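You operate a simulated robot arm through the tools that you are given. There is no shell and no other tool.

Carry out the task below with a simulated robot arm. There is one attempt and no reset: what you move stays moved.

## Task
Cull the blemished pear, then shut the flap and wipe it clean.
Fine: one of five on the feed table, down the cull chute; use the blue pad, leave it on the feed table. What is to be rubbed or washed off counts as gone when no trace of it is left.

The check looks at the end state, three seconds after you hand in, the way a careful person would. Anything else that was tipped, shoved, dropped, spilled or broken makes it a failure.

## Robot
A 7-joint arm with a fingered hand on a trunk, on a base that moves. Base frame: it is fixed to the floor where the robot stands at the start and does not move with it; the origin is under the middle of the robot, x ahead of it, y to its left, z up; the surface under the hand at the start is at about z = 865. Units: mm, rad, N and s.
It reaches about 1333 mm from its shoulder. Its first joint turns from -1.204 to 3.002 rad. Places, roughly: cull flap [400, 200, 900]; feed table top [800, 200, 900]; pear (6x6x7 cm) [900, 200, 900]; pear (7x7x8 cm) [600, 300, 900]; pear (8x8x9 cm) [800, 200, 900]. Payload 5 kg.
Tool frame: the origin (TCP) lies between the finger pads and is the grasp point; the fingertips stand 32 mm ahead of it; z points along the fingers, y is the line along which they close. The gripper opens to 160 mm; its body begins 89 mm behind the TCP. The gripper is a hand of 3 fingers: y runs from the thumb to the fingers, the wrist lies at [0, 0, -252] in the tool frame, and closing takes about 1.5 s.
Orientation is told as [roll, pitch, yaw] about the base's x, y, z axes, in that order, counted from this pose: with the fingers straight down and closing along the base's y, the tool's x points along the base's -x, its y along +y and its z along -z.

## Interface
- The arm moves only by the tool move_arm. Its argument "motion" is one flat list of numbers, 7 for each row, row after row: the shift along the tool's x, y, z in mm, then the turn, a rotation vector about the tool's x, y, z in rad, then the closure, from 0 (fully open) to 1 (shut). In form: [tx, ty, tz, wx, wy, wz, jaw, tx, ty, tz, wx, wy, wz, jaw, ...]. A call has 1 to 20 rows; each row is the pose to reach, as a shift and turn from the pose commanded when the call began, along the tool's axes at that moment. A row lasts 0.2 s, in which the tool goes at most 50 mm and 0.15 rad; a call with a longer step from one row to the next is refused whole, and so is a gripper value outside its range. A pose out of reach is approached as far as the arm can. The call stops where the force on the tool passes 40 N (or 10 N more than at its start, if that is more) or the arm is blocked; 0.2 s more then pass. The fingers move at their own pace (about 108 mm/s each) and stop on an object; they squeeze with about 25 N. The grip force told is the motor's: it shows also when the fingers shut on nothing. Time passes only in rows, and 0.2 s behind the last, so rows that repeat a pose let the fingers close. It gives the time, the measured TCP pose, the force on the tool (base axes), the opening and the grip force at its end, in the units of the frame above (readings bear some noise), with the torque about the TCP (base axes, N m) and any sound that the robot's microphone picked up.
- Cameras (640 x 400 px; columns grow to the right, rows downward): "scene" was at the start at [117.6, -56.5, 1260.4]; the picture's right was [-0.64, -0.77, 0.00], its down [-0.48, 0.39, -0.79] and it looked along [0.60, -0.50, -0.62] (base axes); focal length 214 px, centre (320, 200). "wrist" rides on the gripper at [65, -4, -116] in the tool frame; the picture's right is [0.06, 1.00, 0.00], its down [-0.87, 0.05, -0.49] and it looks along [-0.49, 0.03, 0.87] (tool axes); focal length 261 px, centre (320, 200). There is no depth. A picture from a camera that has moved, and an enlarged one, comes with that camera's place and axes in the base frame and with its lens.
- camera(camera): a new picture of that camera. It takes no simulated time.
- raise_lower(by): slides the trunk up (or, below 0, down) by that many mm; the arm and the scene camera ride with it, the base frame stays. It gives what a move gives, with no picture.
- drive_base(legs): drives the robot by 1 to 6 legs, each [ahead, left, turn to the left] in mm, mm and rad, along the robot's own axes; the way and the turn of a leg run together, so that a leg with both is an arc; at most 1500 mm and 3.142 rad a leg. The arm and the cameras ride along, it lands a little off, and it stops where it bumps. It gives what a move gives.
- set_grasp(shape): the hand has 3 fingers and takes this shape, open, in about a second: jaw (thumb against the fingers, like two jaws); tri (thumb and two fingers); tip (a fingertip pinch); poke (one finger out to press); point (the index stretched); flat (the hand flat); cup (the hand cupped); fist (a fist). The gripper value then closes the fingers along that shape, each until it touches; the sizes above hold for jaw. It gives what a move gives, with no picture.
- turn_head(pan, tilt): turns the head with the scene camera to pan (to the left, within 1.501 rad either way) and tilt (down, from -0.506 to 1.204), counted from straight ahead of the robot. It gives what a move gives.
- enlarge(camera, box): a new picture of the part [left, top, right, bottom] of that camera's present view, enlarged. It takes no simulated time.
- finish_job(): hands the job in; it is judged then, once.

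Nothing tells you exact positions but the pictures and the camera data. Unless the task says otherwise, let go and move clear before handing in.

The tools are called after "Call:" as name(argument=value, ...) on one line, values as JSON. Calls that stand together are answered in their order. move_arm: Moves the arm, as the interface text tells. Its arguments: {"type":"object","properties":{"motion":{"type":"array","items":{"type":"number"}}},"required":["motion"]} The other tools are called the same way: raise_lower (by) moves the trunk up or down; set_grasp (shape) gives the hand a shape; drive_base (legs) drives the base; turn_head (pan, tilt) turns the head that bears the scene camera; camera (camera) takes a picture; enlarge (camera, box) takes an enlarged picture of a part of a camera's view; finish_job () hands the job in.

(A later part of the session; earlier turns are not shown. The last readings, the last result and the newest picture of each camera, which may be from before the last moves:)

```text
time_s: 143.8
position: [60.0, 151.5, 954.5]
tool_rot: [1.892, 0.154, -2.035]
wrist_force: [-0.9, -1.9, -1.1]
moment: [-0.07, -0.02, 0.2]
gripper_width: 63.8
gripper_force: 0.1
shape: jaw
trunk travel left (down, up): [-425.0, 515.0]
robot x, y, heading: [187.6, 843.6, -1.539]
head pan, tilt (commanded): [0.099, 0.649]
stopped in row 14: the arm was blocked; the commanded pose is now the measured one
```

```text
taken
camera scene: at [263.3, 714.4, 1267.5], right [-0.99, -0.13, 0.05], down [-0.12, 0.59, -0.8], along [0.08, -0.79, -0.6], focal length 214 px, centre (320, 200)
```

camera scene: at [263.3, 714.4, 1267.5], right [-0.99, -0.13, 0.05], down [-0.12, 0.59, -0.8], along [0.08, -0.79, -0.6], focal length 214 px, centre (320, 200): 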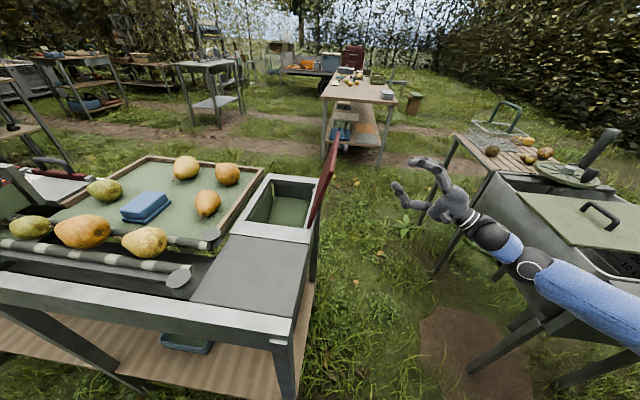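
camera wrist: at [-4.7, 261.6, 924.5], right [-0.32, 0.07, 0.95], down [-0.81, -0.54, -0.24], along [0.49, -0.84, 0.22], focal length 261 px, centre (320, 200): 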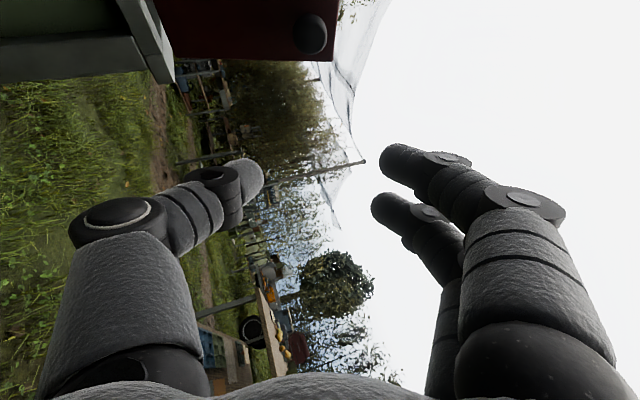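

The base reading has jumped and the camera is tilted slightly: part of my arm must have pressed on something, likely the basin table on the right. I'll look closely (no time passes) before undoing the motion.

Call:
enlarge(camera="scene", box=[400, 100, 640, 400])

Call:
enlarge(camera="scene", box=[180, 130, 420, 280])

```text
1.33 times, centred on (520, 250) of scene
camera zoom: at [263.3, 714.4, 1267.5], right [-0.99, -0.13, 0.05], down [-0.12, 0.59, -0.8], along [0.08, -0.79, -0.6], focal length 286 px, centre (53, 133)
```

zoom: 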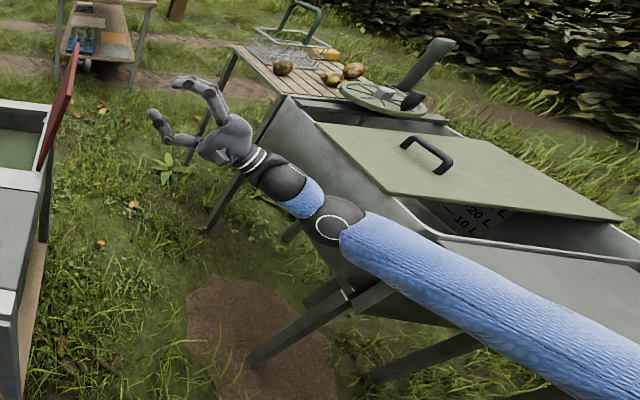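

```text
2.67 times, centred on (300, 205) of scene
camera zoom: at [263.3, 714.4, 1267.5], right [-0.99, -0.13, 0.05], down [-0.12, 0.59, -0.8], along [0.08, -0.79, -0.6], focal length 572 px, centre (373, 187)
```

zoom: 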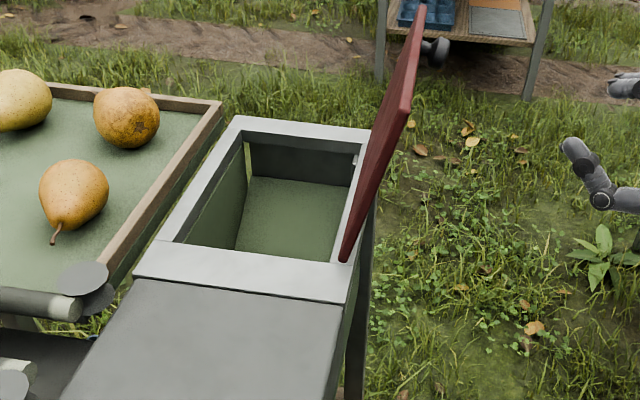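

My forearm came to rest against the corner of the basin stand. I'll back out along the same path, in stages.

Call:
move_arm(motion=[-1.4, 14.9, 7.5, 0.119, 0, -0.069, 0.6, -2.8, 29.8, 15, 0.239, 0, -0.138, 0.6, -4.2, 44.6, 22.5, 0.358, 0, -0.207, 0.6, -5.6, 59.5, 30, 0.477, 0, -0.276, 0.6])

Call:
camera(camera="scene")

```text
time_s: 144.8
position: [43.3, 137.3, 1008.6]
tool_rot: [1.428, -0.094, -2.073]
wrist_force: [0.3, 1.2, 0.4]
moment: [0.02, 0.0, -0.01]
gripper_width: 64.1
gripper_force: 0.1
shape: jaw
trunk travel left (down, up): [-425.0, 515.0]
robot x, y, heading: [183.3, 851.8, -1.564]
head pan, tilt (commanded): [0.099, 0.649]
```

```text
taken
camera scene: at [193.7, 714.2, 1260.1], right [-0.99, -0.11, 0.0], down [-0.07, 0.6, -0.8], along [0.09, -0.79, -0.6], focal length 214 px, centre (320, 200)
```

scene: 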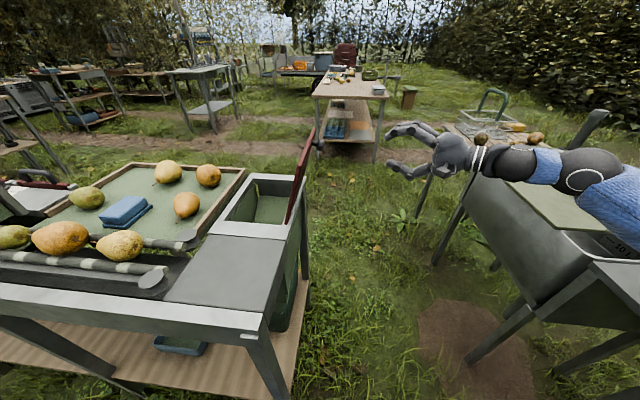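

The robot stands level again and the hand is free. Continuing to unwind upward and away from the basin.

Call:
move_arm(motion=[1.3, 17.8, 2.3, 0.1195, 0, -0.069, 0.6, 2.7, 35.7, 4.6, 0.239, 0, -0.138, 0.6, 4, 53.5, 6.9, 0.3585, 0, -0.207, 0.6, 5.3, 71.4, 9.2, 0.478, 0, -0.276, 0.6, 6.7, 89.2, 11.5, 0.5975, 0, -0.345, 0.6, 8, 107, 13.8, 0.717, 0, -0.414, 0.6, 9.3, 124.9, 16.1, 0.8365, 0, -0.483, 0.6, 10.6, 142.7, 18.4, 0.956, 0, -0.552, 0.6, 12, 160.6, 20.7, 1.0755, 0, -0.621, 0.6, 13.3, 178.4, 23, 1.195, 0, -0.69, 0.6])

Call:
camera(camera="scene")

```text
time_s: 147.0
position: [98.5, 134.3, 1169.8]
tool_rot: [0.02, -0.513, -1.57]
wrist_force: [-1.2, 0.8, 7.2]
moment: [0.21, -0.05, 0.06]
gripper_width: 64.1
gripper_force: 0.1
shape: jaw
trunk travel left (down, up): [-425.0, 515.0]
robot x, y, heading: [183.1, 851.1, -1.558]
head pan, tilt (commanded): [0.099, 0.649]
```

```text
taken
camera scene: at [194.4, 712.3, 1262.0], right [-0.99, -0.11, 0.0], down [-0.07, 0.6, -0.8], along [0.09, -0.79, -0.61], focal length 214 px, centre (320, 200)
```

scene: 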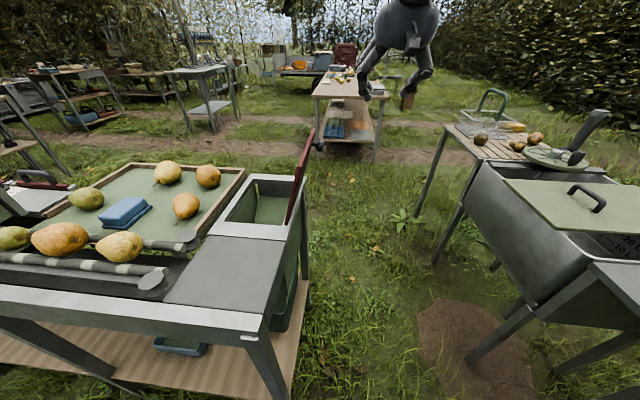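

The arm is unwound and everything looks in place. I'll shift the base away from the basin and a bit farther from the bench so the elbow stays clear.

Call:
drive_base(legs=[[-159, 147, -0.013]])

Call:
camera(camera="scene")

Call:
enlarge(camera="scene", box=[400, 60, 640, 260])

```text
time_s: 148.6
position: [236.3, 301.6, 1181.6]
tool_rot: [0.023, -0.533, -1.583]
wrist_force: [0.5, 0.3, 0.3]
moment: [-0.02, 0.01, -0.02]
gripper_width: 64.3
gripper_force: 0.0
shape: jaw
trunk travel left (down, up): [-425.0, 515.0]
robot x, y, heading: [329.3, 1010.2, -1.567]
head pan, tilt (commanded): [0.099, 0.649]
```

```text
taken
camera scene: at [339.0, 874.7, 1262.1], right [-1.0, -0.1, 0.0], down [-0.06, 0.6, -0.8], along [0.08, -0.79, -0.6], focal length 214 px, centre (320, 200)
```

scene: 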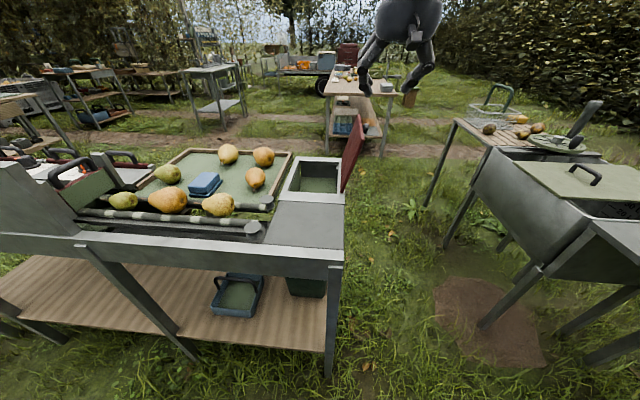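

```text
2.00 times, centred on (520, 160) of scene
camera zoom: at [339.0, 874.7, 1262.1], right [-1.0, -0.1, 0.0], down [-0.06, 0.6, -0.8], along [0.08, -0.79, -0.6], focal length 429 px, centre (-80, 280)
```

zoom: 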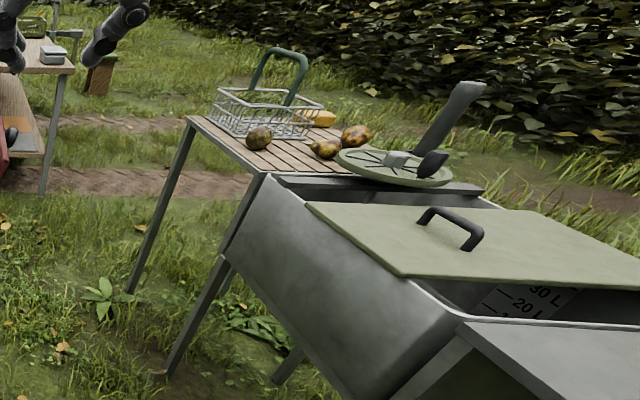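

The surroundings look undisturbed. I'll now shift the hand to the hinge side with margin and turn it to the grip orientation in two halves, checking the base reading between.

Call:
move_arm(motion=[5, -43, 8, 0, 0, 0, 0.6, 10, -86, 17, 0, 0, 0, 0.6])

Call:
move_arm(motion=[0.9, 0, 14.8, -0.119, 0, 0.069, 0.6, 1.7, 0, 29.7, -0.239, 0, 0.138, 0.6, 2.6, 0, 44.5, -0.358, 0, 0.207, 0.6, 3.4, 0, 59.3, -0.477, 0, 0.276, 0.6, 4.3, 0, 74.2, -0.597, 0, 0.344, 0.6, 5.1, 0, 89, -0.716, 0, 0.413, 0.6, 6, 0, 103.8, -0.835, 0, 0.482, 0.6])

Call:
camera(camera="scene")

```text
time_s: 149.2
position: [149.1, 300.0, 1159.1]
tool_rot: [0.027, -0.533, -1.582]
wrist_force: [-0.7, -0.2, -0.9]
moment: [0.01, -0.02, 0.05]
gripper_width: 64.3
gripper_force: 0.0
shape: jaw
trunk travel left (down, up): [-425.0, 515.0]
robot x, y, heading: [328.9, 1007.5, -1.572]
head pan, tilt (commanded): [0.099, 0.649]
```

```text
time_s: 150.8
position: [151.4, 251.9, 1066.5]
tool_rot: [1.056, -0.285, -2.024]
wrist_force: [-0.3, -0.3, -1.0]
moment: [0.03, -0.04, 0.02]
gripper_width: 63.8
gripper_force: 0.1
shape: jaw
trunk travel left (down, up): [-425.0, 515.0]
robot x, y, heading: [327.5, 1009.3, -1.575]
head pan, tilt (commanded): [0.099, 0.649]
```

```text
taken
camera scene: at [337.4, 873.4, 1262.0], right [-1.0, -0.1, 0.0], down [-0.06, 0.6, -0.8], along [0.08, -0.79, -0.6], focal length 214 px, centre (320, 200)
```

scene: 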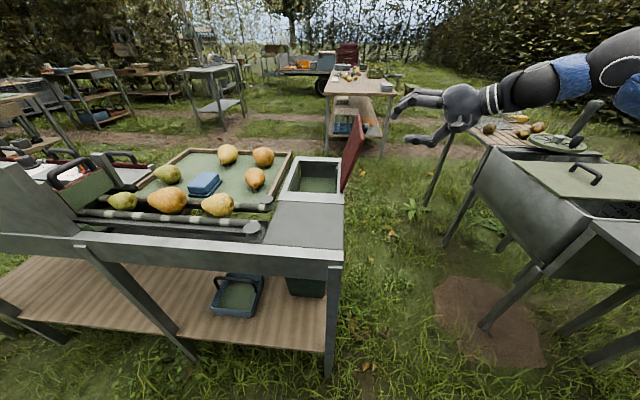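

The base holds steady. Second half of the turn, in two short steps, watching for contact.

Call:
move_arm(motion=[-2, -12.3, 10.1, -0.119, 0, 0.069, 0.6, -4, -24.6, 20.2, -0.239, 0, 0.138, 0.6, -6.1, -36.9, 30.3, -0.358, 0, 0.207, 0.6, -8.1, -49.1, 40.3, -0.477, 0, 0.276, 0.6])

Call:
camera(camera="scene")

```text
time_s: 151.8
position: [149.1, 223.4, 1008.8]
tool_rot: [1.547, -0.023, -2.098]
wrist_force: [-1.1, 0.2, 0.7]
moment: [-0.04, 0.01, 0.03]
gripper_width: 63.9
gripper_force: 0.0
shape: jaw
trunk travel left (down, up): [-425.0, 515.0]
robot x, y, heading: [332.0, 1011.5, -1.574]
head pan, tilt (commanded): [0.099, 0.649]
```

```text
taken
camera scene: at [337.5, 873.4, 1262.0], right [-1.0, -0.1, 0.0], down [-0.06, 0.6, -0.8], along [0.08, -0.79, -0.6], focal length 214 px, centre (320, 200)
```

scene: 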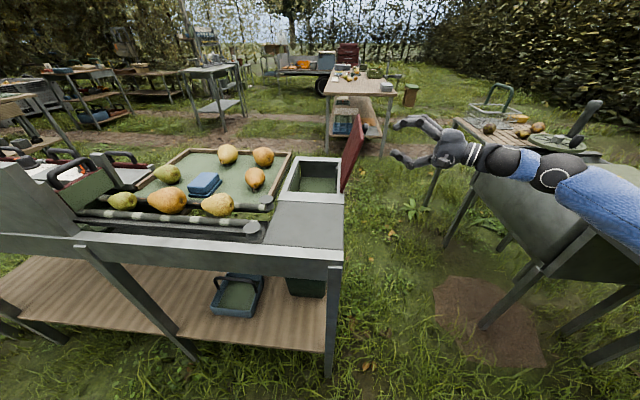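

Still no contact. I'll glance to the right to see how much clearance the elbow has before finishing the turn.

Call:
turn_head(pan=-0.9, tilt=0.6)

Call:
camera(camera="scene")

```text
time_s: 153.1
position: [149.3, 224.4, 1010.0]
tool_rot: [1.545, -0.024, -2.095]
wrist_force: [0.7, 0.5, 0.6]
moment: [0.02, -0.04, -0.03]
gripper_width: 64.2
gripper_force: 0.0
shape: jaw
trunk travel left (down, up): [-425.0, 515.0]
robot x, y, heading: [330.5, 1012.8, -1.567]
head pan, tilt (commanded): [-0.901, 0.6]
```

```text
taken
camera scene: at [260.2, 905.2, 1266.2], right [-0.62, 0.78, 0.0], down [0.44, 0.35, -0.82], along [-0.65, -0.51, -0.57], focal length 214 px, centre (320, 200)
```

scene: 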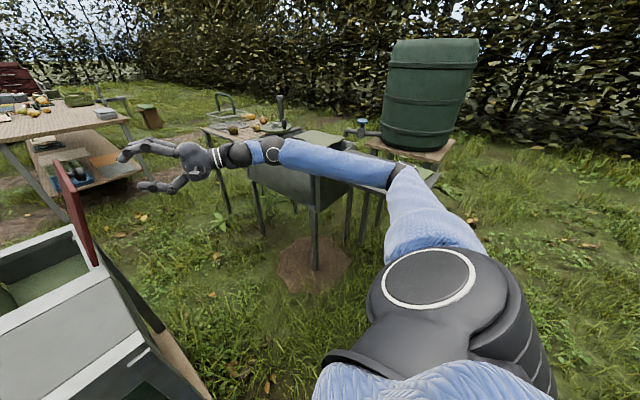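

The elbow is hovering right by the grey stand at the far right (about (−457, 695)), which explains the earlier contact. I'll unwind, shift the base another ~130 mm toward +x, and raise the trunk a little so the elbow clears.

Call:
move_arm(motion=[5.6, 15.5, -4.1, 0.1195, 0, -0.069, 0.6, 11.3, 30.9, -8.1, 0.239, 0, -0.138, 0.6, 16.9, 46.4, -12.2, 0.3585, 0, -0.207, 0.6, 22.5, 61.8, -16.2, 0.478, 0, -0.276, 0.6, 28.2, 77.3, -20.3, 0.5975, 0, -0.345, 0.6, 33.8, 92.7, -24.3, 0.717, 0, -0.414, 0.6, 39.4, 108.2, -28.4, 0.8365, 0, -0.483, 0.6, 45, 123.6, -32.4, 0.956, 0, -0.552, 0.6, 50.7, 139.1, -36.5, 1.0755, 0, -0.621, 0.6, 56.3, 154.5, -40.5, 1.195, 0, -0.69, 0.6, 61.9, 169.9, -44.5, 1.3145, 0, -0.759, 0.6])

Call:
raise_lower(by=100)

Call:
drive_base(legs=[[0, 140, 0]])

Call:
turn_head(pan=-0.4, tilt=0.6)

Call:
camera(camera="scene")

```text
time_s: 155.7
position: [146.3, 296.3, 1142.2]
tool_rot: [0.019, -0.475, -1.583]
wrist_force: [0.0, -0.4, 0.0]
moment: [0.02, -0.02, -0.02]
gripper_width: 64.2
gripper_force: 0.1
shape: jaw
trunk travel left (down, up): [-425.0, 515.0]
robot x, y, heading: [331.8, 1014.9, -1.571]
head pan, tilt (commanded): [-0.901, 0.6]
stopped in row 11: the arm was blocked; the commanded pose is now the measured one
```

```text
time_s: 157.0
position: [146.8, 295.8, 1241.5]
tool_rot: [0.02, -0.477, -1.583]
wrist_force: [0.2, -0.5, -0.1]
moment: [0.05, -0.02, 0.0]
gripper_width: 64.0
gripper_force: 0.2
shape: jaw
trunk travel left (down, up): [-525.0, 415.0]
robot x, y, heading: [326.9, 1011.8, -1.58]
head pan, tilt (commanded): [-0.901, 0.6]
```

```text
time_s: 158.4
position: [291.1, 296.3, 1242.8]
tool_rot: [0.018, -0.476, -1.58]
wrist_force: [0.3, -0.1, -0.6]
moment: [0.01, 0.05, -0.03]
gripper_width: 64.2
gripper_force: 0.1
shape: jaw
trunk travel left (down, up): [-525.0, 415.0]
robot x, y, heading: [467.9, 1013.1, -1.575]
head pan, tilt (commanded): [-0.901, 0.6]
```

```text
time_s: 159.3
position: [288.4, 296.1, 1242.6]
tool_rot: [0.02, -0.478, -1.58]
wrist_force: [-0.6, -0.4, -0.4]
moment: [-0.01, 0.0, -0.01]
gripper_width: 63.9
gripper_force: 0.1
shape: jaw
trunk travel left (down, up): [-525.0, 415.0]
robot x, y, heading: [469.9, 1013.4, -1.57]
head pan, tilt (commanded): [-0.4, 0.6]
```

```text
taken
camera scene: at [436.0, 878.7, 1366.2], right [-0.92, 0.39, 0.0], down [0.22, 0.52, -0.82], along [-0.32, -0.76, -0.57], focal length 214 px, centre (320, 200)
```

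scene: 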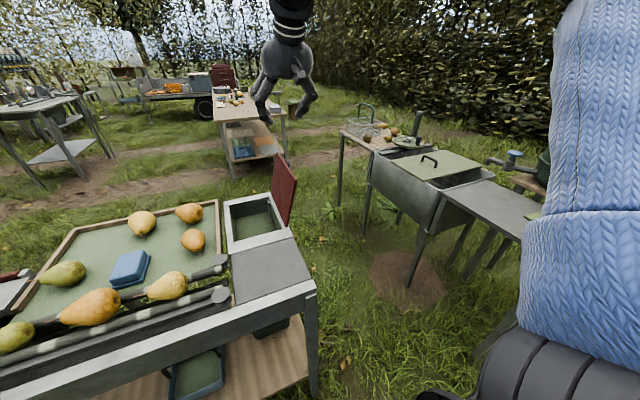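

The base is at (469, 1013) with the trunk raised 100 mm. I'll bring the hand to the hinge side again and turn in halves, checking the elbow.

Call:
move_arm(motion=[5.8, -34.5, 9.1, 0, -0.012, 0, 0.6, 11.6, -69, 18.2, 0, -0.024, 0, 0.6, 17.5, -103.5, 27.3, 0, -0.036, 0, 0.6, 23.3, -138, 36.4, 0, -0.048, 0, 0.6])

Call:
move_arm(motion=[1.6, 0, 18.1, -0.118, 0, 0.068, 0.6, 3.2, 0, 36.1, -0.236, 0, 0.136, 0.6, 4.8, 0, 54.2, -0.354, 0, 0.205, 0.6, 6.5, 0, 72.2, -0.472, 0, 0.273, 0.6, 8.1, 0, 90.3, -0.59, 0, 0.341, 0.6, 9.7, 0, 108.3, -0.708, 0, 0.409, 0.6, 11.3, 0, 126.4, -0.827, 0, 0.477, 0.6])

Call:
turn_head(pan=-0.9, tilt=0.6)

Call:
camera(camera="scene")

```text
time_s: 160.3
position: [150.9, 299.2, 1198.3]
tool_rot: [0.02, -0.527, -1.583]
wrist_force: [0.1, 0.4, -0.1]
moment: [0.0, -0.04, 0.01]
gripper_width: 64.0
gripper_force: 0.1
shape: jaw
trunk travel left (down, up): [-525.0, 415.0]
robot x, y, heading: [469.1, 1006.7, -1.57]
head pan, tilt (commanded): [-0.4, 0.6]
```

```text
time_s: 161.9
position: [153.5, 245.7, 1082.8]
tool_rot: [1.041, -0.286, -2.017]
wrist_force: [-0.5, -0.3, -0.4]
moment: [-0.01, 0.04, 0.01]
gripper_width: 64.0
gripper_force: 0.1
shape: jaw
trunk travel left (down, up): [-525.0, 415.0]
robot x, y, heading: [469.9, 1012.0, -1.57]
head pan, tilt (commanded): [-0.4, 0.6]
```

```text
time_s: 162.8
position: [154.3, 246.4, 1082.2]
tool_rot: [1.035, -0.287, -2.015]
wrist_force: [-0.5, 0.2, 0.7]
moment: [0.02, -0.04, 0.0]
gripper_width: 64.0
gripper_force: 0.0
shape: jaw
trunk travel left (down, up): [-525.0, 415.0]
robot x, y, heading: [467.3, 1014.6, -1.572]
head pan, tilt (commanded): [-0.901, 0.6]
```

```text
taken
camera scene: at [401.1, 905.1, 1366.2], right [-0.62, 0.78, 0.0], down [0.44, 0.35, -0.82], along [-0.65, -0.51, -0.57], focal length 214 px, centre (320, 200)
```

scene: 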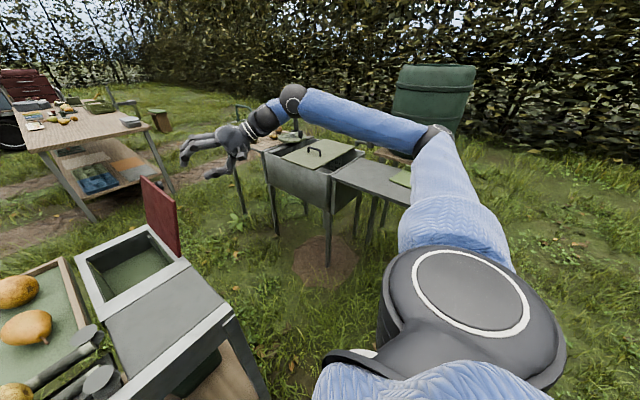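

The elbow is now high and well clear of the stands. Finishing the turn toward the knob.

Call:
move_arm(motion=[-0.7, -14.1, 10.8, -0.118, 0, 0.068, 0.6, -1.4, -28.2, 21.5, -0.236, 0, 0.136, 0.6, -2.1, -42.3, 32.3, -0.354, 0, 0.205, 0.6, -2.9, -56.5, 43.1, -0.472, 0, 0.273, 0.6])

Call:
camera(camera="scene")

Call:
move_arm(motion=[-0.7, -14.1, 10.8, -0.118, 0, 0.068, 0.6, -1.4, -28.2, 21.5, -0.236, 0, 0.136, 0.6, -2.1, -42.3, 32.3, -0.354, 0, 0.205, 0.6])

Call:
camera(camera="scene")

Call:
camera(camera="wrist")

```text
time_s: 163.8
position: [149.4, 221.6, 1014.9]
tool_rot: [1.525, -0.027, -2.096]
wrist_force: [-0.2, -0.1, -0.5]
moment: [-0.01, -0.02, 0.02]
gripper_width: 64.0
gripper_force: 0.1
shape: jaw
trunk travel left (down, up): [-525.0, 415.0]
robot x, y, heading: [471.8, 1012.0, -1.571]
head pan, tilt (commanded): [-0.901, 0.6]
```

```text
taken
camera scene: at [400.3, 904.7, 1366.2], right [-0.62, 0.78, 0.0], down [0.44, 0.35, -0.82], along [-0.65, -0.51, -0.57], focal length 214 px, centre (320, 200)
```

scene: 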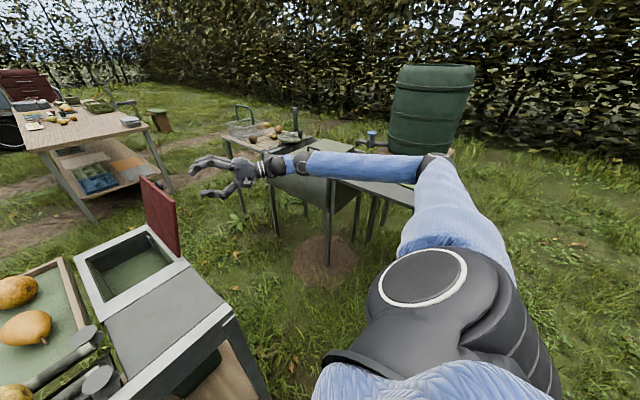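

```text
time_s: 164.6
position: [174.2, 205.2, 971.8]
tool_rot: [1.884, 0.174, -2.07]
wrist_force: [-0.1, 0.3, 0.4]
moment: [0.0, 0.03, 0.02]
gripper_width: 63.8
gripper_force: 0.1
shape: jaw
trunk travel left (down, up): [-525.0, 415.0]
robot x, y, heading: [472.0, 1013.8, -1.573]
head pan, tilt (commanded): [-0.901, 0.6]
```

```text
taken
camera scene: at [400.2, 904.5, 1366.2], right [-0.62, 0.78, 0.0], down [0.44, 0.35, -0.82], along [-0.65, -0.51, -0.57], focal length 214 px, centre (320, 200)
```

scene: 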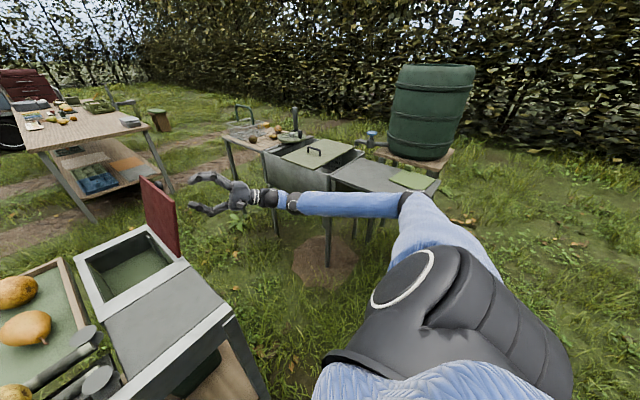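

```text
taken
camera wrist: at [112.3, 317.8, 944.2], right [-0.32, 0.06, 0.95], down [-0.83, -0.5, -0.25], along [0.46, -0.86, 0.21], focal length 261 px, centre (320, 200)
```

wrist: 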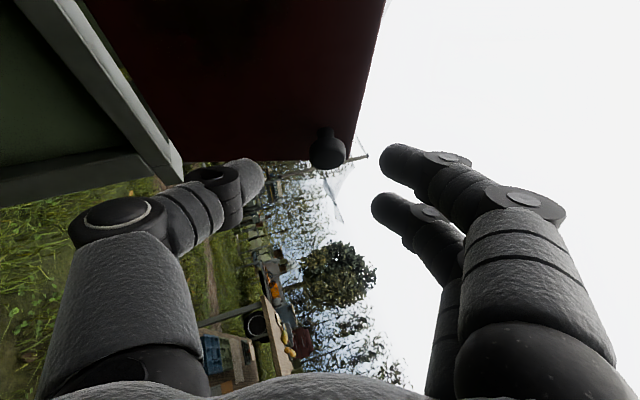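

Orientation matches the release pose, and the elbow is clear. I'll approach the knob in two stages.

Call:
move_arm(motion=[-13.1, 1.7, 10, 0, 0, 0, 0.6, -13.1, 1.7, 30, 0, 0, 0, 0.6, -13.1, 1.7, 50, 0, 0, 0, 0.6, -13.1, 1.7, 70, 0, 0, 0, 0.6])

Call:
camera(camera="wrist")

```text
time_s: 165.6
position: [225.1, 157.8, 992.3]
tool_rot: [1.881, 0.174, -2.07]
wrist_force: [0.8, -0.3, 0.2]
moment: [0.05, 0.0, 0.01]
gripper_width: 64.1
gripper_force: 0.0
shape: jaw
trunk travel left (down, up): [-525.0, 415.0]
robot x, y, heading: [466.3, 1011.2, -1.566]
head pan, tilt (commanded): [-0.901, 0.6]
```

```text
taken
camera wrist: at [162.9, 271.5, 964.5], right [-0.32, 0.05, 0.95], down [-0.83, -0.51, -0.25], along [0.47, -0.86, 0.21], focal length 261 px, centre (320, 200)
```

wrist: 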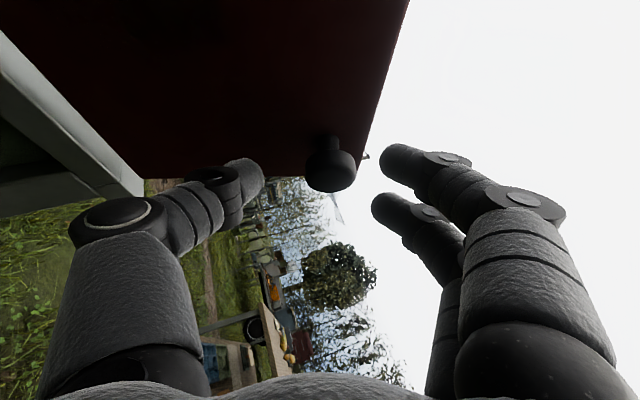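

Call:
move_arm(motion=[0, 0, 10, 0, 0, 0, 0.6, 0, 0, 20, 0, 0, 0, 0.6, 0, 0, 25.7, 0, 0, 0, 0.6])

Call:
camera(camera="wrist")

```text
time_s: 166.4
position: [247.0, 145.4, 1000.6]
tool_rot: [1.882, 0.174, -2.069]
wrist_force: [-0.7, -0.7, 0.1]
moment: [0.02, 0.01, 0.0]
gripper_width: 64.1
gripper_force: 0.0
shape: jaw
trunk travel left (down, up): [-525.0, 415.0]
robot x, y, heading: [469.5, 1012.4, -1.565]
head pan, tilt (commanded): [-0.901, 0.6]
```

```text
taken
camera wrist: at [184.6, 258.5, 972.6], right [-0.32, 0.05, 0.95], down [-0.83, -0.51, -0.25], along [0.47, -0.86, 0.2], focal length 261 px, centre (320, 200)
```

wrist: 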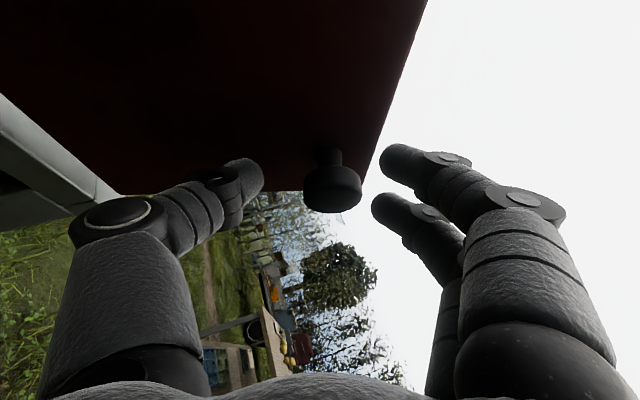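

The picture matches the one after release, with the knob between the fingers. Closing the grip.

Call:
move_arm(motion=[0, 3, 0, 0, 0, 0, 0.75, 0, 3, 0, 0, 0, 0, 0.9, 0, 3, 0, 0, 0, 0, 1, 0, 3, 0, 0, 0, 0, 1, 0, 3, 0, 0, 0, 0, 1, 0, 3, 0, 0, 0, 0, 1])

Call:
camera(camera="wrist")

```text
time_s: 167.8
position: [245.9, 144.3, 1003.3]
tool_rot: [1.882, 0.175, -2.066]
wrist_force: [5.0, -3.0, 2.6]
moment: [0.03, 0.06, -0.09]
gripper_width: 19.9
gripper_force: 24.7
shape: jaw
trunk travel left (down, up): [-525.0, 415.0]
robot x, y, heading: [468.6, 1011.6, -1.574]
head pan, tilt (commanded): [-0.901, 0.6]
```

```text
taken
camera wrist: at [184.4, 258.3, 975.6], right [-0.32, 0.05, 0.95], down [-0.83, -0.51, -0.25], along [0.47, -0.86, 0.21], focal length 261 px, centre (320, 200)
```

wrist: 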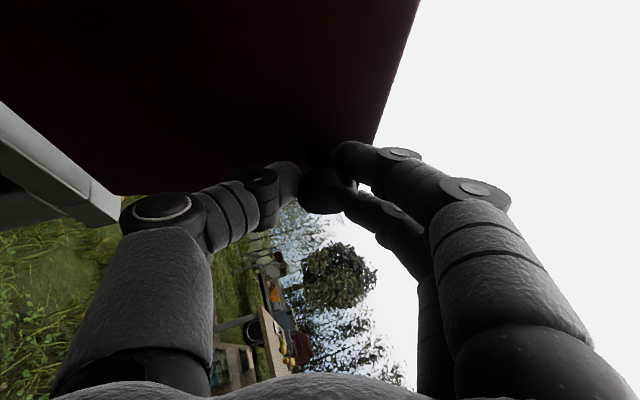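

Gripped on the knob. Now I swing the flap closed along the hinge arc, first 40°, checking forces.

Call:
move_arm(motion=[9.5, 2.8, 16.5, 0.1057, 0, -0.061, 1, 19.1, 3.3, 33.1, 0.2113, 0, -0.122, 1, 28.7, 1.5, 49.6, 0.317, 0, -0.183, 1, 38, -2.7, 65.8, 0.4226, 0, -0.244, 1, 47.1, -9.1, 81.5, 0.5283, 0, -0.305, 1, 55.7, -17.7, 96.4, 0.6339, 0, -0.366, 1])

Call:
turn_head(pan=-0.2, tilt=0.7)

Call:
camera(camera="scene")

```text
time_s: 169.2
position: [354.5, 145.1, 1024.5]
tool_rot: [1.239, -0.185, -2.065]
wrist_force: [-0.9, 1.0, -9.1]
moment: [0.14, 0.14, -0.1]
gripper_width: 19.8
gripper_force: 24.9
shape: jaw
trunk travel left (down, up): [-525.0, 415.0]
robot x, y, heading: [469.2, 1015.1, -1.572]
head pan, tilt (commanded): [-0.901, 0.6]
```

```text
time_s: 170.3
position: [355.3, 144.7, 1024.5]
tool_rot: [1.241, -0.183, -2.063]
wrist_force: [-3.4, 5.8, -11.3]
moment: [0.24, 0.23, -0.03]
gripper_width: 20.0
gripper_force: 25.0
shape: jaw
trunk travel left (down, up): [-525.0, 415.0]
robot x, y, heading: [468.8, 1011.7, -1.569]
head pan, tilt (commanded): [-0.201, 0.7]
```

```text
taken
camera scene: at [453.0, 876.2, 1357.4], right [-0.98, 0.2, 0.0], down [0.13, 0.63, -0.76], along [-0.15, -0.75, -0.64], focal length 214 px, centre (320, 200)
```

scene: 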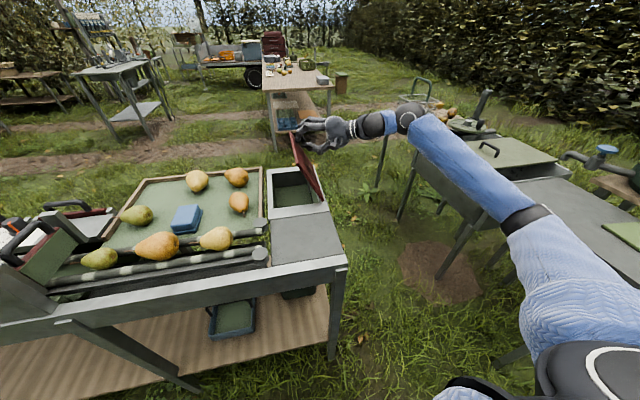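

The flap is coming down smoothly. Continuing most of the way, then the last bit slowly.

Call:
move_arm(motion=[9.5, 2.8, 16.5, 0.1057, 0, -0.061, 1, 19.1, 3.3, 33.1, 0.2113, 0, -0.122, 1, 28.7, 1.5, 49.6, 0.317, 0, -0.183, 1, 38, -2.7, 65.8, 0.4226, 0, -0.244, 1, 47.1, -9.1, 81.5, 0.5283, 0, -0.305, 1, 55.7, -17.7, 96.4, 0.6339, 0, -0.366, 1, 63.7, -28.2, 110.2, 0.7396, 0, -0.427, 1])

Call:
camera(camera="scene")

Call:
enlarge(camera="scene", box=[220, 110, 380, 230])

```text
time_s: 171.9
position: [462.0, 145.0, 951.9]
tool_rot: [0.384, -0.491, -1.762]
wrist_force: [-11.5, 7.1, -6.7]
moment: [0.18, 0.24, -0.33]
gripper_width: 20.0
gripper_force: 24.7
shape: jaw
trunk travel left (down, up): [-525.0, 415.0]
robot x, y, heading: [468.1, 1009.8, -1.565]
head pan, tilt (commanded): [-0.201, 0.7]
```

```text
taken
camera scene: at [452.9, 876.8, 1357.5], right [-0.98, 0.2, 0.0], down [0.13, 0.63, -0.76], along [-0.15, -0.75, -0.64], focal length 214 px, centre (320, 200)
```

scene: 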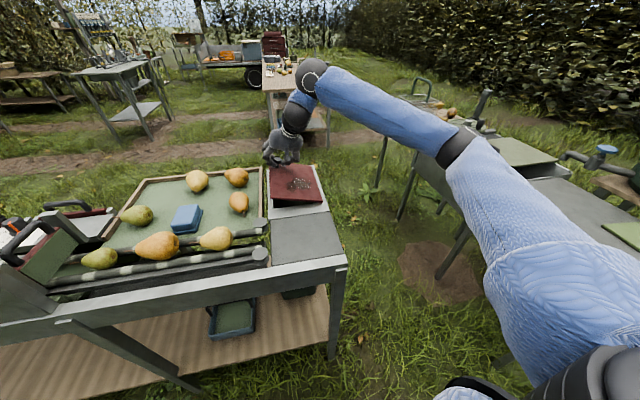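

```text
3.33 times, centred on (300, 170) of scene
camera zoom: at [452.9, 876.8, 1357.5], right [-0.98, 0.2, 0.0], down [0.13, 0.63, -0.76], along [-0.15, -0.75, -0.64], focal length 715 px, centre (387, 300)
```

zoom: 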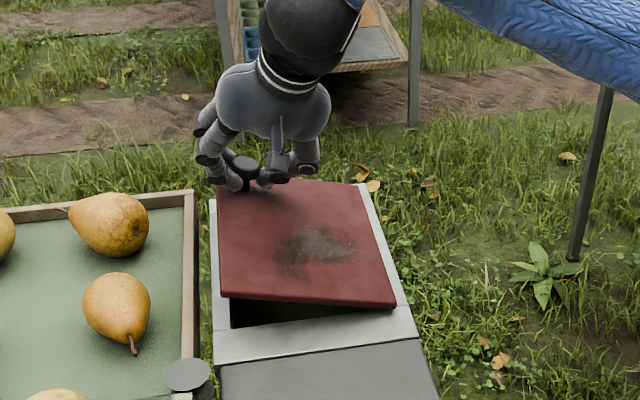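

About 14° remain. Lowering the last part gently.

Call:
move_arm(motion=[4.9, 1.7, 8.4, 0.054, 0, -0.031, 1, 9.8, 2.9, 16.9, 0.108, 0, -0.0625, 1, 14.7, 3.4, 25.4, 0.162, 0, -0.094, 1, 17.5, 3.4, 30.5, 0.195, 0, -0.1125, 1])

Call:
enlarge(camera="scene", box=[220, 110, 380, 230])

```text
time_s: 172.9
position: [478.1, 144.6, 919.7]
tool_rot: [0.133, -0.52, -1.637]
wrist_force: [-15.0, 6.5, -5.7]
moment: [0.09, 0.28, -0.34]
gripper_width: 20.0
gripper_force: 25.4
shape: jaw
trunk travel left (down, up): [-525.0, 415.0]
robot x, y, heading: [467.1, 1013.4, -1.569]
head pan, tilt (commanded): [-0.201, 0.7]
```

```text
3.33 times, centred on (300, 170) of scene
camera zoom: at [452.5, 876.8, 1357.5], right [-0.98, 0.2, 0.0], down [0.13, 0.63, -0.76], along [-0.15, -0.75, -0.64], focal length 715 px, centre (387, 300)
```

zoom: 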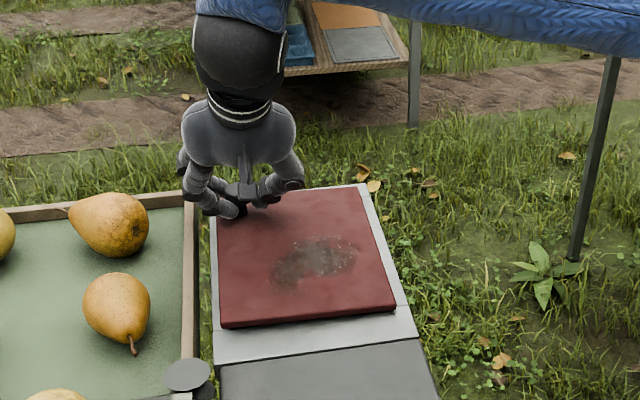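

Call:
move_arm(motion=[1, -0.2, 1.7, 0, 0, 0, 1, 2, -0.4, 3.4, 0, 0, 0, 1, 2, -0.4, 3.4, 0, 0, 0, 1])

Call:
move_arm(motion=[0, 0, 0, 0, 0, 0, 0.9, 0, 0, 0, 0, 0, 0, 0.75, 0, 0, 0, 0, 0, 0, 0.68, 0, 0, 0, 0, 0, 0, 0.68, 0, 0, 0, 0, 0, 0, 0.68])

Call:
camera(camera="wrist")

Call:
enlarge(camera="scene", box=[220, 110, 380, 230])

```text
time_s: 173.7
position: [478.1, 144.6, 916.2]
tool_rot: [0.133, -0.52, -1.637]
wrist_force: [-14.6, 6.7, -4.1]
moment: [0.1, 0.35, -0.29]
gripper_width: 19.8
gripper_force: 25.0
shape: jaw
trunk travel left (down, up): [-525.0, 415.0]
robot x, y, heading: [470.4, 1014.1, -1.569]
head pan, tilt (commanded): [-0.201, 0.7]
```

```text
time_s: 174.9
position: [480.2, 144.0, 915.8]
tool_rot: [0.132, -0.52, -1.638]
wrist_force: [-0.5, 0.2, 0.1]
moment: [0.01, 0.0, -0.01]
gripper_width: 50.8
gripper_force: 0.1
shape: jaw
trunk travel left (down, up): [-525.0, 415.0]
robot x, y, heading: [469.3, 1011.5, -1.574]
head pan, tilt (commanded): [-0.201, 0.7]
```

```text
taken
camera wrist: at [467.5, 257.8, 982.6], right [1.0, 0.05, 0.08], down [-0.04, -0.51, 0.86], along [0.09, -0.86, -0.5], focal length 261 px, centre (320, 200)
```

wrist: 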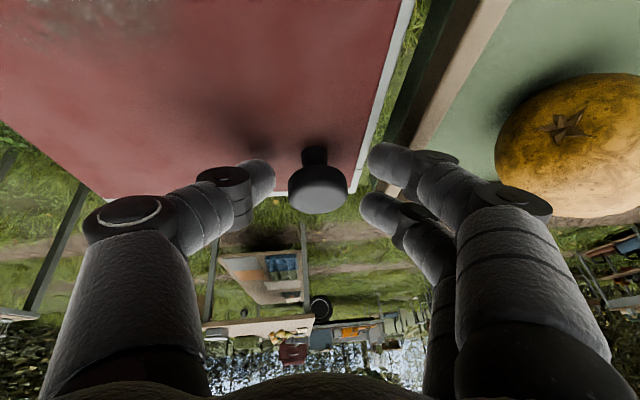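

```text
3.33 times, centred on (300, 170) of scene
camera zoom: at [453.5, 876.6, 1357.5], right [-0.98, 0.2, 0.0], down [0.13, 0.63, -0.76], along [-0.15, -0.75, -0.64], focal length 715 px, centre (387, 300)
```

zoom: 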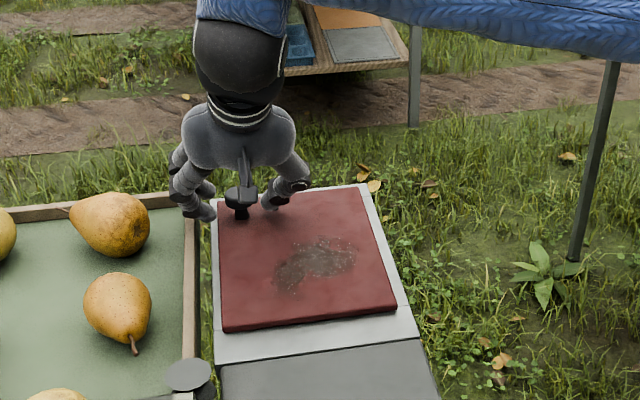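

The flap is shut flat. I'll withdraw from the knob, return the hand upright and move it above the blue pad for a close look.

Call:
move_arm(motion=[0, 0, -30, 0, 0, 0, 0.68, 0, 0, -75, 0, 0, 0, 0.68, 0, 0, -120, 0, 0, 0, 0.68])

Call:
move_arm(motion=[10, 20, -34, 0.0124, 0.058, -0.003, 0.5, 28, 55, -60, 0.025, 0.116, -0.007, 0.4, 46, 90, -80, 0.037, 0.174, -0.01, 0.3, 64, 125, -98, 0.05, 0.232, -0.014, 0.3, 82, 158, -114, 0.062, 0.29, -0.017, 0.3, 100, 190, -128, 0.074, 0.349, -0.021, 0.3, 118, 222, -142, 0.087, 0.407, -0.024, 0.3, 136, 254, -155, 0.099, 0.465, -0.028, 0.3, 152.9, 284.4, -168, 0.1117, 0.523, -0.031, 0.3])

Call:
camera(camera="wrist")

Call:
camera(camera="scene")

```text
time_s: 175.7
position: [467.0, 206.0, 1020.7]
tool_rot: [0.13, -0.521, -1.637]
wrist_force: [0.3, 0.6, -0.1]
moment: [-0.02, -0.04, 0.0]
gripper_width: 50.8
gripper_force: 0.0
shape: jaw
trunk travel left (down, up): [-525.0, 415.0]
robot x, y, heading: [473.5, 1012.5, -1.566]
head pan, tilt (commanded): [-0.201, 0.7]
```

```text
time_s: 177.7
position: [742.7, 421.4, 1119.5]
tool_rot: [-0.001, 0.0, -1.571]
wrist_force: [0.6, -0.5, 0.3]
moment: [-0.02, 0.01, 0.02]
gripper_width: 111.3
gripper_force: 0.0
shape: jaw
trunk travel left (down, up): [-525.0, 415.0]
robot x, y, heading: [470.9, 1009.1, -1.568]
head pan, tilt (commanded): [-0.201, 0.7]
```

```text
taken
camera wrist: at [738.9, 486.2, 1235.5], right [1.0, 0.06, 0.0], down [0.06, -0.87, 0.49], along [0.03, -0.49, -0.87], focal length 261 px, centre (320, 200)
```

wrist: 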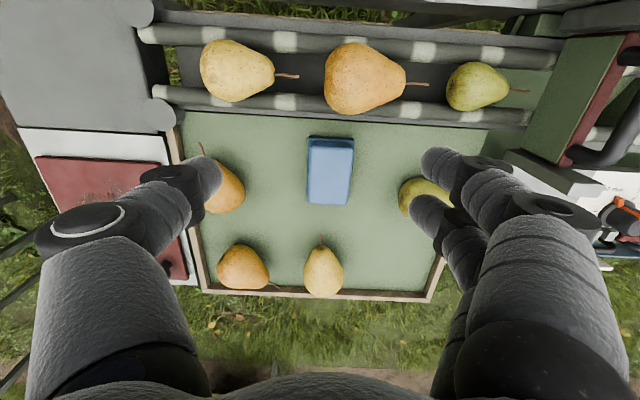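

```text
taken
camera scene: at [454.7, 877.4, 1357.6], right [-0.98, 0.2, 0.0], down [0.13, 0.63, -0.77], along [-0.15, -0.75, -0.64], focal length 214 px, centre (320, 200)
```

scene: 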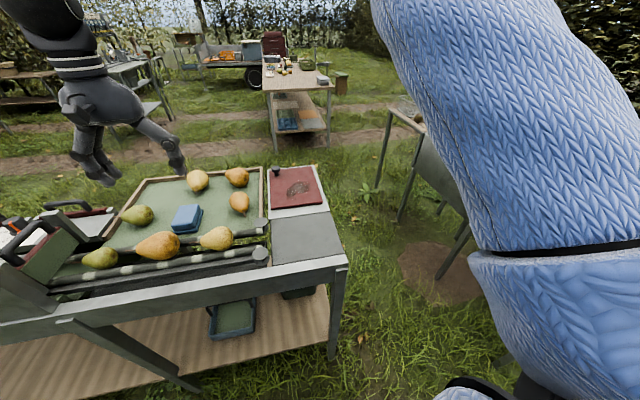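

The flap lies shut with the smear on top. Zooming on the pad to measure its place and size.

Call:
enlarge(camera="wrist", box=[280, 115, 384, 225])

Call:
enlarge(camera="scene", box=[150, 180, 230, 250])

Call:
enlarge(camera="scene", box=[250, 150, 350, 225])

```text
3.64 times, centred on (332, 170) of wrist
camera zoom: at [738.9, 486.2, 1235.5], right [1.0, 0.06, 0.0], down [0.06, -0.87, 0.49], along [0.03, -0.49, -0.87], focal length 948 px, centre (276, 309)
```

zoom: 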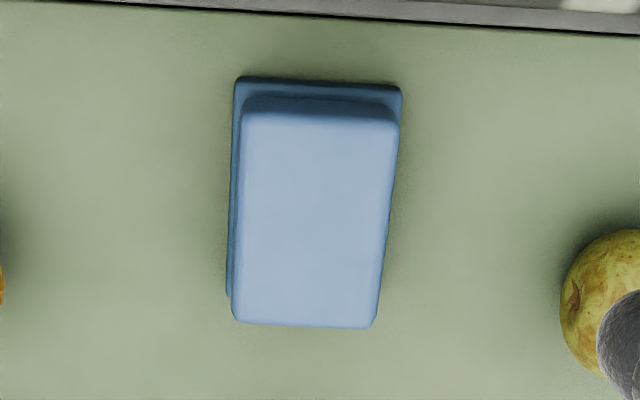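

```text
5.71 times, centred on (190, 215) of scene
camera zoom: at [454.7, 877.4, 1357.6], right [-0.98, 0.2, 0.0], down [0.13, 0.63, -0.77], along [-0.15, -0.75, -0.64], focal length 1226 px, centre (1063, 114)
```

zoom: 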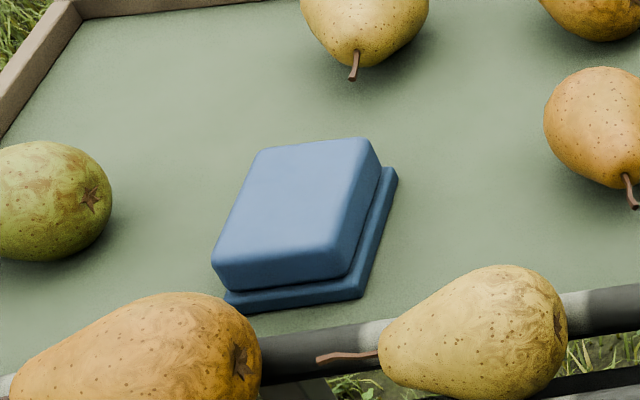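

```text
5.33 times, centred on (300, 188) of scene
camera zoom: at [454.7, 877.4, 1357.6], right [-0.98, 0.2, 0.0], down [0.13, 0.63, -0.77], along [-0.15, -0.75, -0.64], focal length 1144 px, centre (427, 267)
```

zoom: 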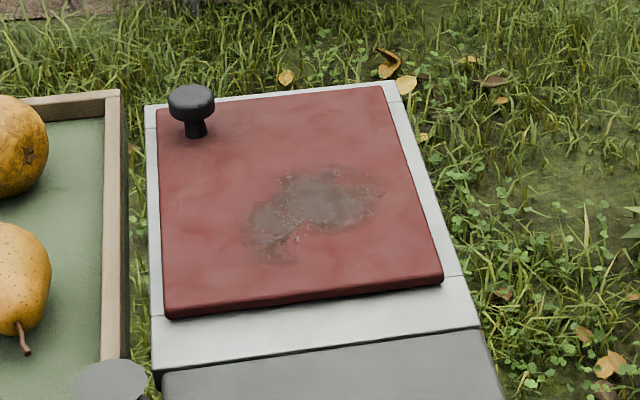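

The pad spans about x 733–789, y 298–382, top z≈911, on a slightly wider base flange. The smear on the flap covers about x 350–458, y 187–307. I'll move over the pad with fingers closing along x.

Call:
move_arm(motion=[-20, 4.6, 30, 0, 0, 0, 0.3, -40, 9.2, 60, 0, 0, 0, 0.35, -60, 13.8, 90, 0, 0, 0, 0.35, -81, 18.3, 120, 0, 0, 0, 0.35])

Call:
camera(camera="wrist")

Call:
enlarge(camera="scene", box=[100, 130, 260, 270])

```text
time_s: 178.7
position: [760.2, 338.1, 998.6]
tool_rot: [-0.001, 0.002, -1.571]
wrist_force: [0.5, 0.0, 0.1]
moment: [0.0, -0.02, 0.03]
gripper_width: 104.3
gripper_force: 0.1
shape: jaw
trunk travel left (down, up): [-525.0, 415.0]
robot x, y, heading: [469.5, 1010.8, -1.569]
head pan, tilt (commanded): [-0.201, 0.7]
```

```text
taken
camera wrist: at [755.9, 402.4, 1114.0], right [1.0, 0.06, 0.0], down [0.06, -0.87, 0.49], along [0.03, -0.49, -0.87], focal length 261 px, centre (320, 200)
```

wrist: 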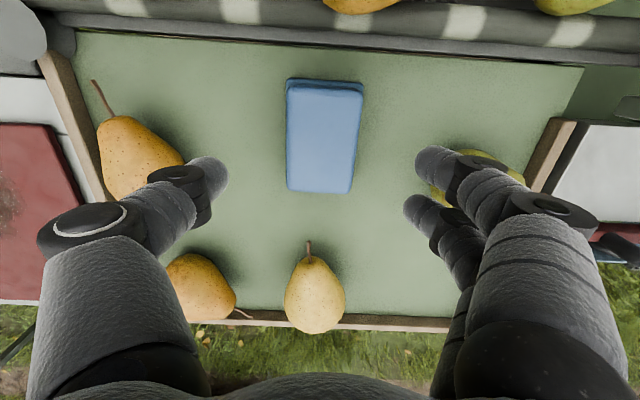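

```text
2.86 times, centred on (180, 200) of scene
camera zoom: at [453.7, 875.8, 1357.5], right [-0.98, 0.2, 0.0], down [0.13, 0.63, -0.76], along [-0.15, -0.75, -0.64], focal length 613 px, centre (720, 200)
```

zoom: 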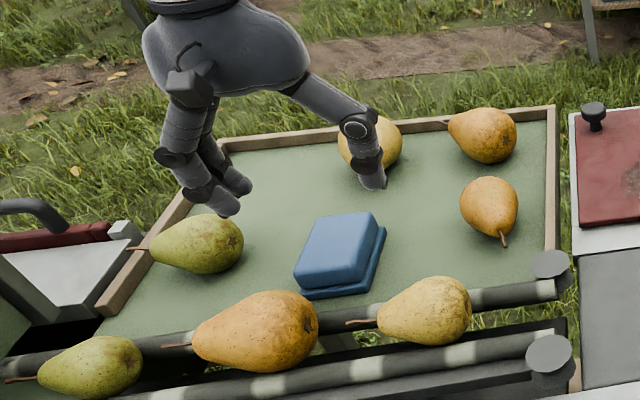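

The pad is centred at about (761.5, 341) between the fingers. Descending to grip its sides above the flange.

Call:
move_arm(motion=[3, 1, 30, 0, 0, 0, 0.35, 3, 1, 55, 0, 0, 0, 0.35, 3, 1, 72, 0, 0, 0, 0.35, 3, 1, 82, 0, 0, 0, 0.35, 3, 1, 86, 0, 0, 0, 0.35])

Call:
enlarge(camera="scene", box=[130, 150, 250, 255])

Call:
camera(camera="wrist")

```text
time_s: 179.9
position: [762.5, 342.0, 913.5]
tool_rot: [0.001, 0.0, -1.57]
wrist_force: [0.1, 0.0, -0.9]
moment: [0.0, 0.03, 0.01]
gripper_width: 104.3
gripper_force: 0.1
shape: jaw
trunk travel left (down, up): [-525.0, 415.0]
robot x, y, heading: [468.8, 1010.0, -1.571]
head pan, tilt (commanded): [-0.201, 0.7]
```

```text
3.81 times, centred on (190, 202) of scene
camera zoom: at [453.7, 876.5, 1357.5], right [-0.98, 0.2, 0.0], down [0.13, 0.63, -0.76], along [-0.15, -0.75, -0.64], focal length 817 px, centre (815, 190)
```

zoom: 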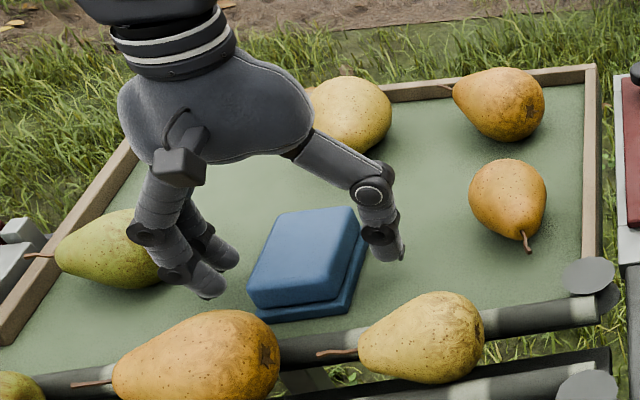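

```text
taken
camera wrist: at [757.8, 406.9, 1029.2], right [1.0, 0.06, 0.0], down [0.06, -0.87, 0.49], along [0.03, -0.49, -0.87], focal length 261 px, centre (320, 200)
```

wrist: 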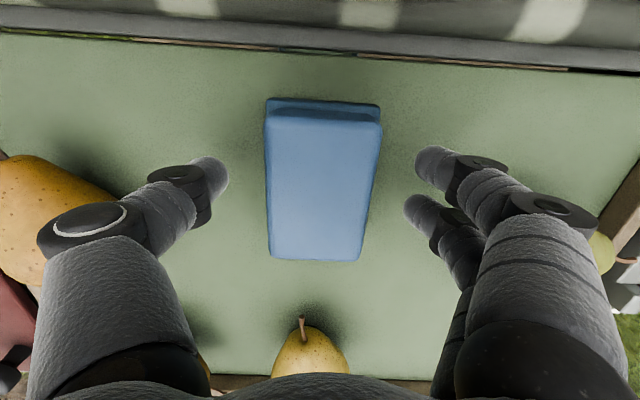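

Call:
move_arm(motion=[0, 0, 0, 0, 0, 0, 0.5, 0, 0, 0, 0, 0, 0, 0.6, 0, 0, 0, 0, 0, 0, 0.7, 0, 0, 0, 0, 0, 0, 0.85, 0, 0, 0, 0, 0, 0, 1, 0, 0, 0, 0, 0, 0, 1, 0, 0, 0, 0, 0, 0, 1])

Call:
camera(camera="wrist")

Call:
enlarge(camera="scene", box=[130, 150, 250, 255])

```text
time_s: 181.5
position: [761.9, 342.5, 913.4]
tool_rot: [0.001, 0.0, -1.572]
wrist_force: [0.1, 0.0, -0.6]
moment: [0.0, -0.03, 0.04]
gripper_width: 53.7
gripper_force: 25.2
shape: jaw
trunk travel left (down, up): [-525.0, 415.0]
robot x, y, heading: [468.3, 1010.8, -1.571]
head pan, tilt (commanded): [-0.201, 0.7]
```

```text
taken
camera wrist: at [757.8, 407.0, 1029.2], right [1.0, 0.06, 0.0], down [0.06, -0.87, 0.49], along [0.03, -0.49, -0.87], focal length 261 px, centre (320, 200)
```

wrist: 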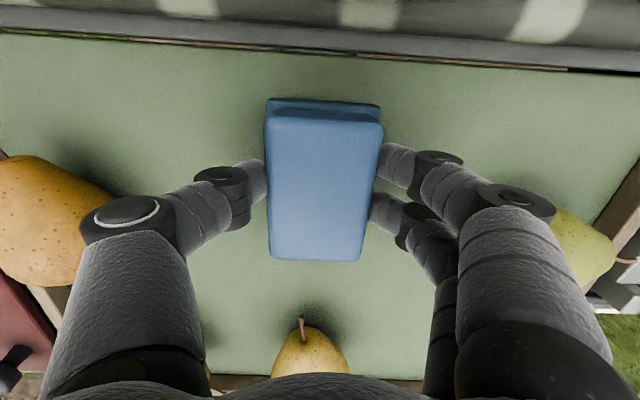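

```text
3.81 times, centred on (190, 202) of scene
camera zoom: at [453.7, 876.6, 1357.5], right [-0.98, 0.2, 0.0], down [0.13, 0.63, -0.76], along [-0.15, -0.75, -0.64], focal length 817 px, centre (815, 190)
```

zoom: 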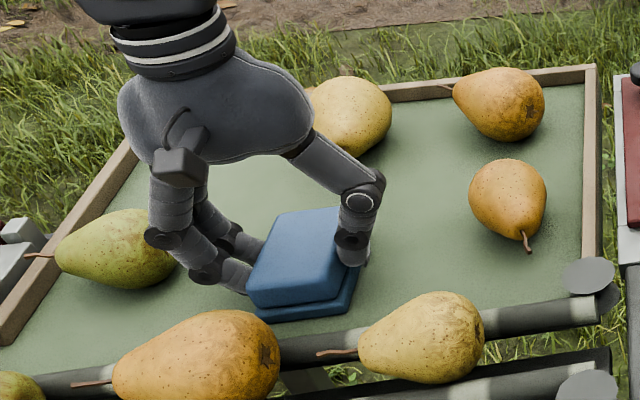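

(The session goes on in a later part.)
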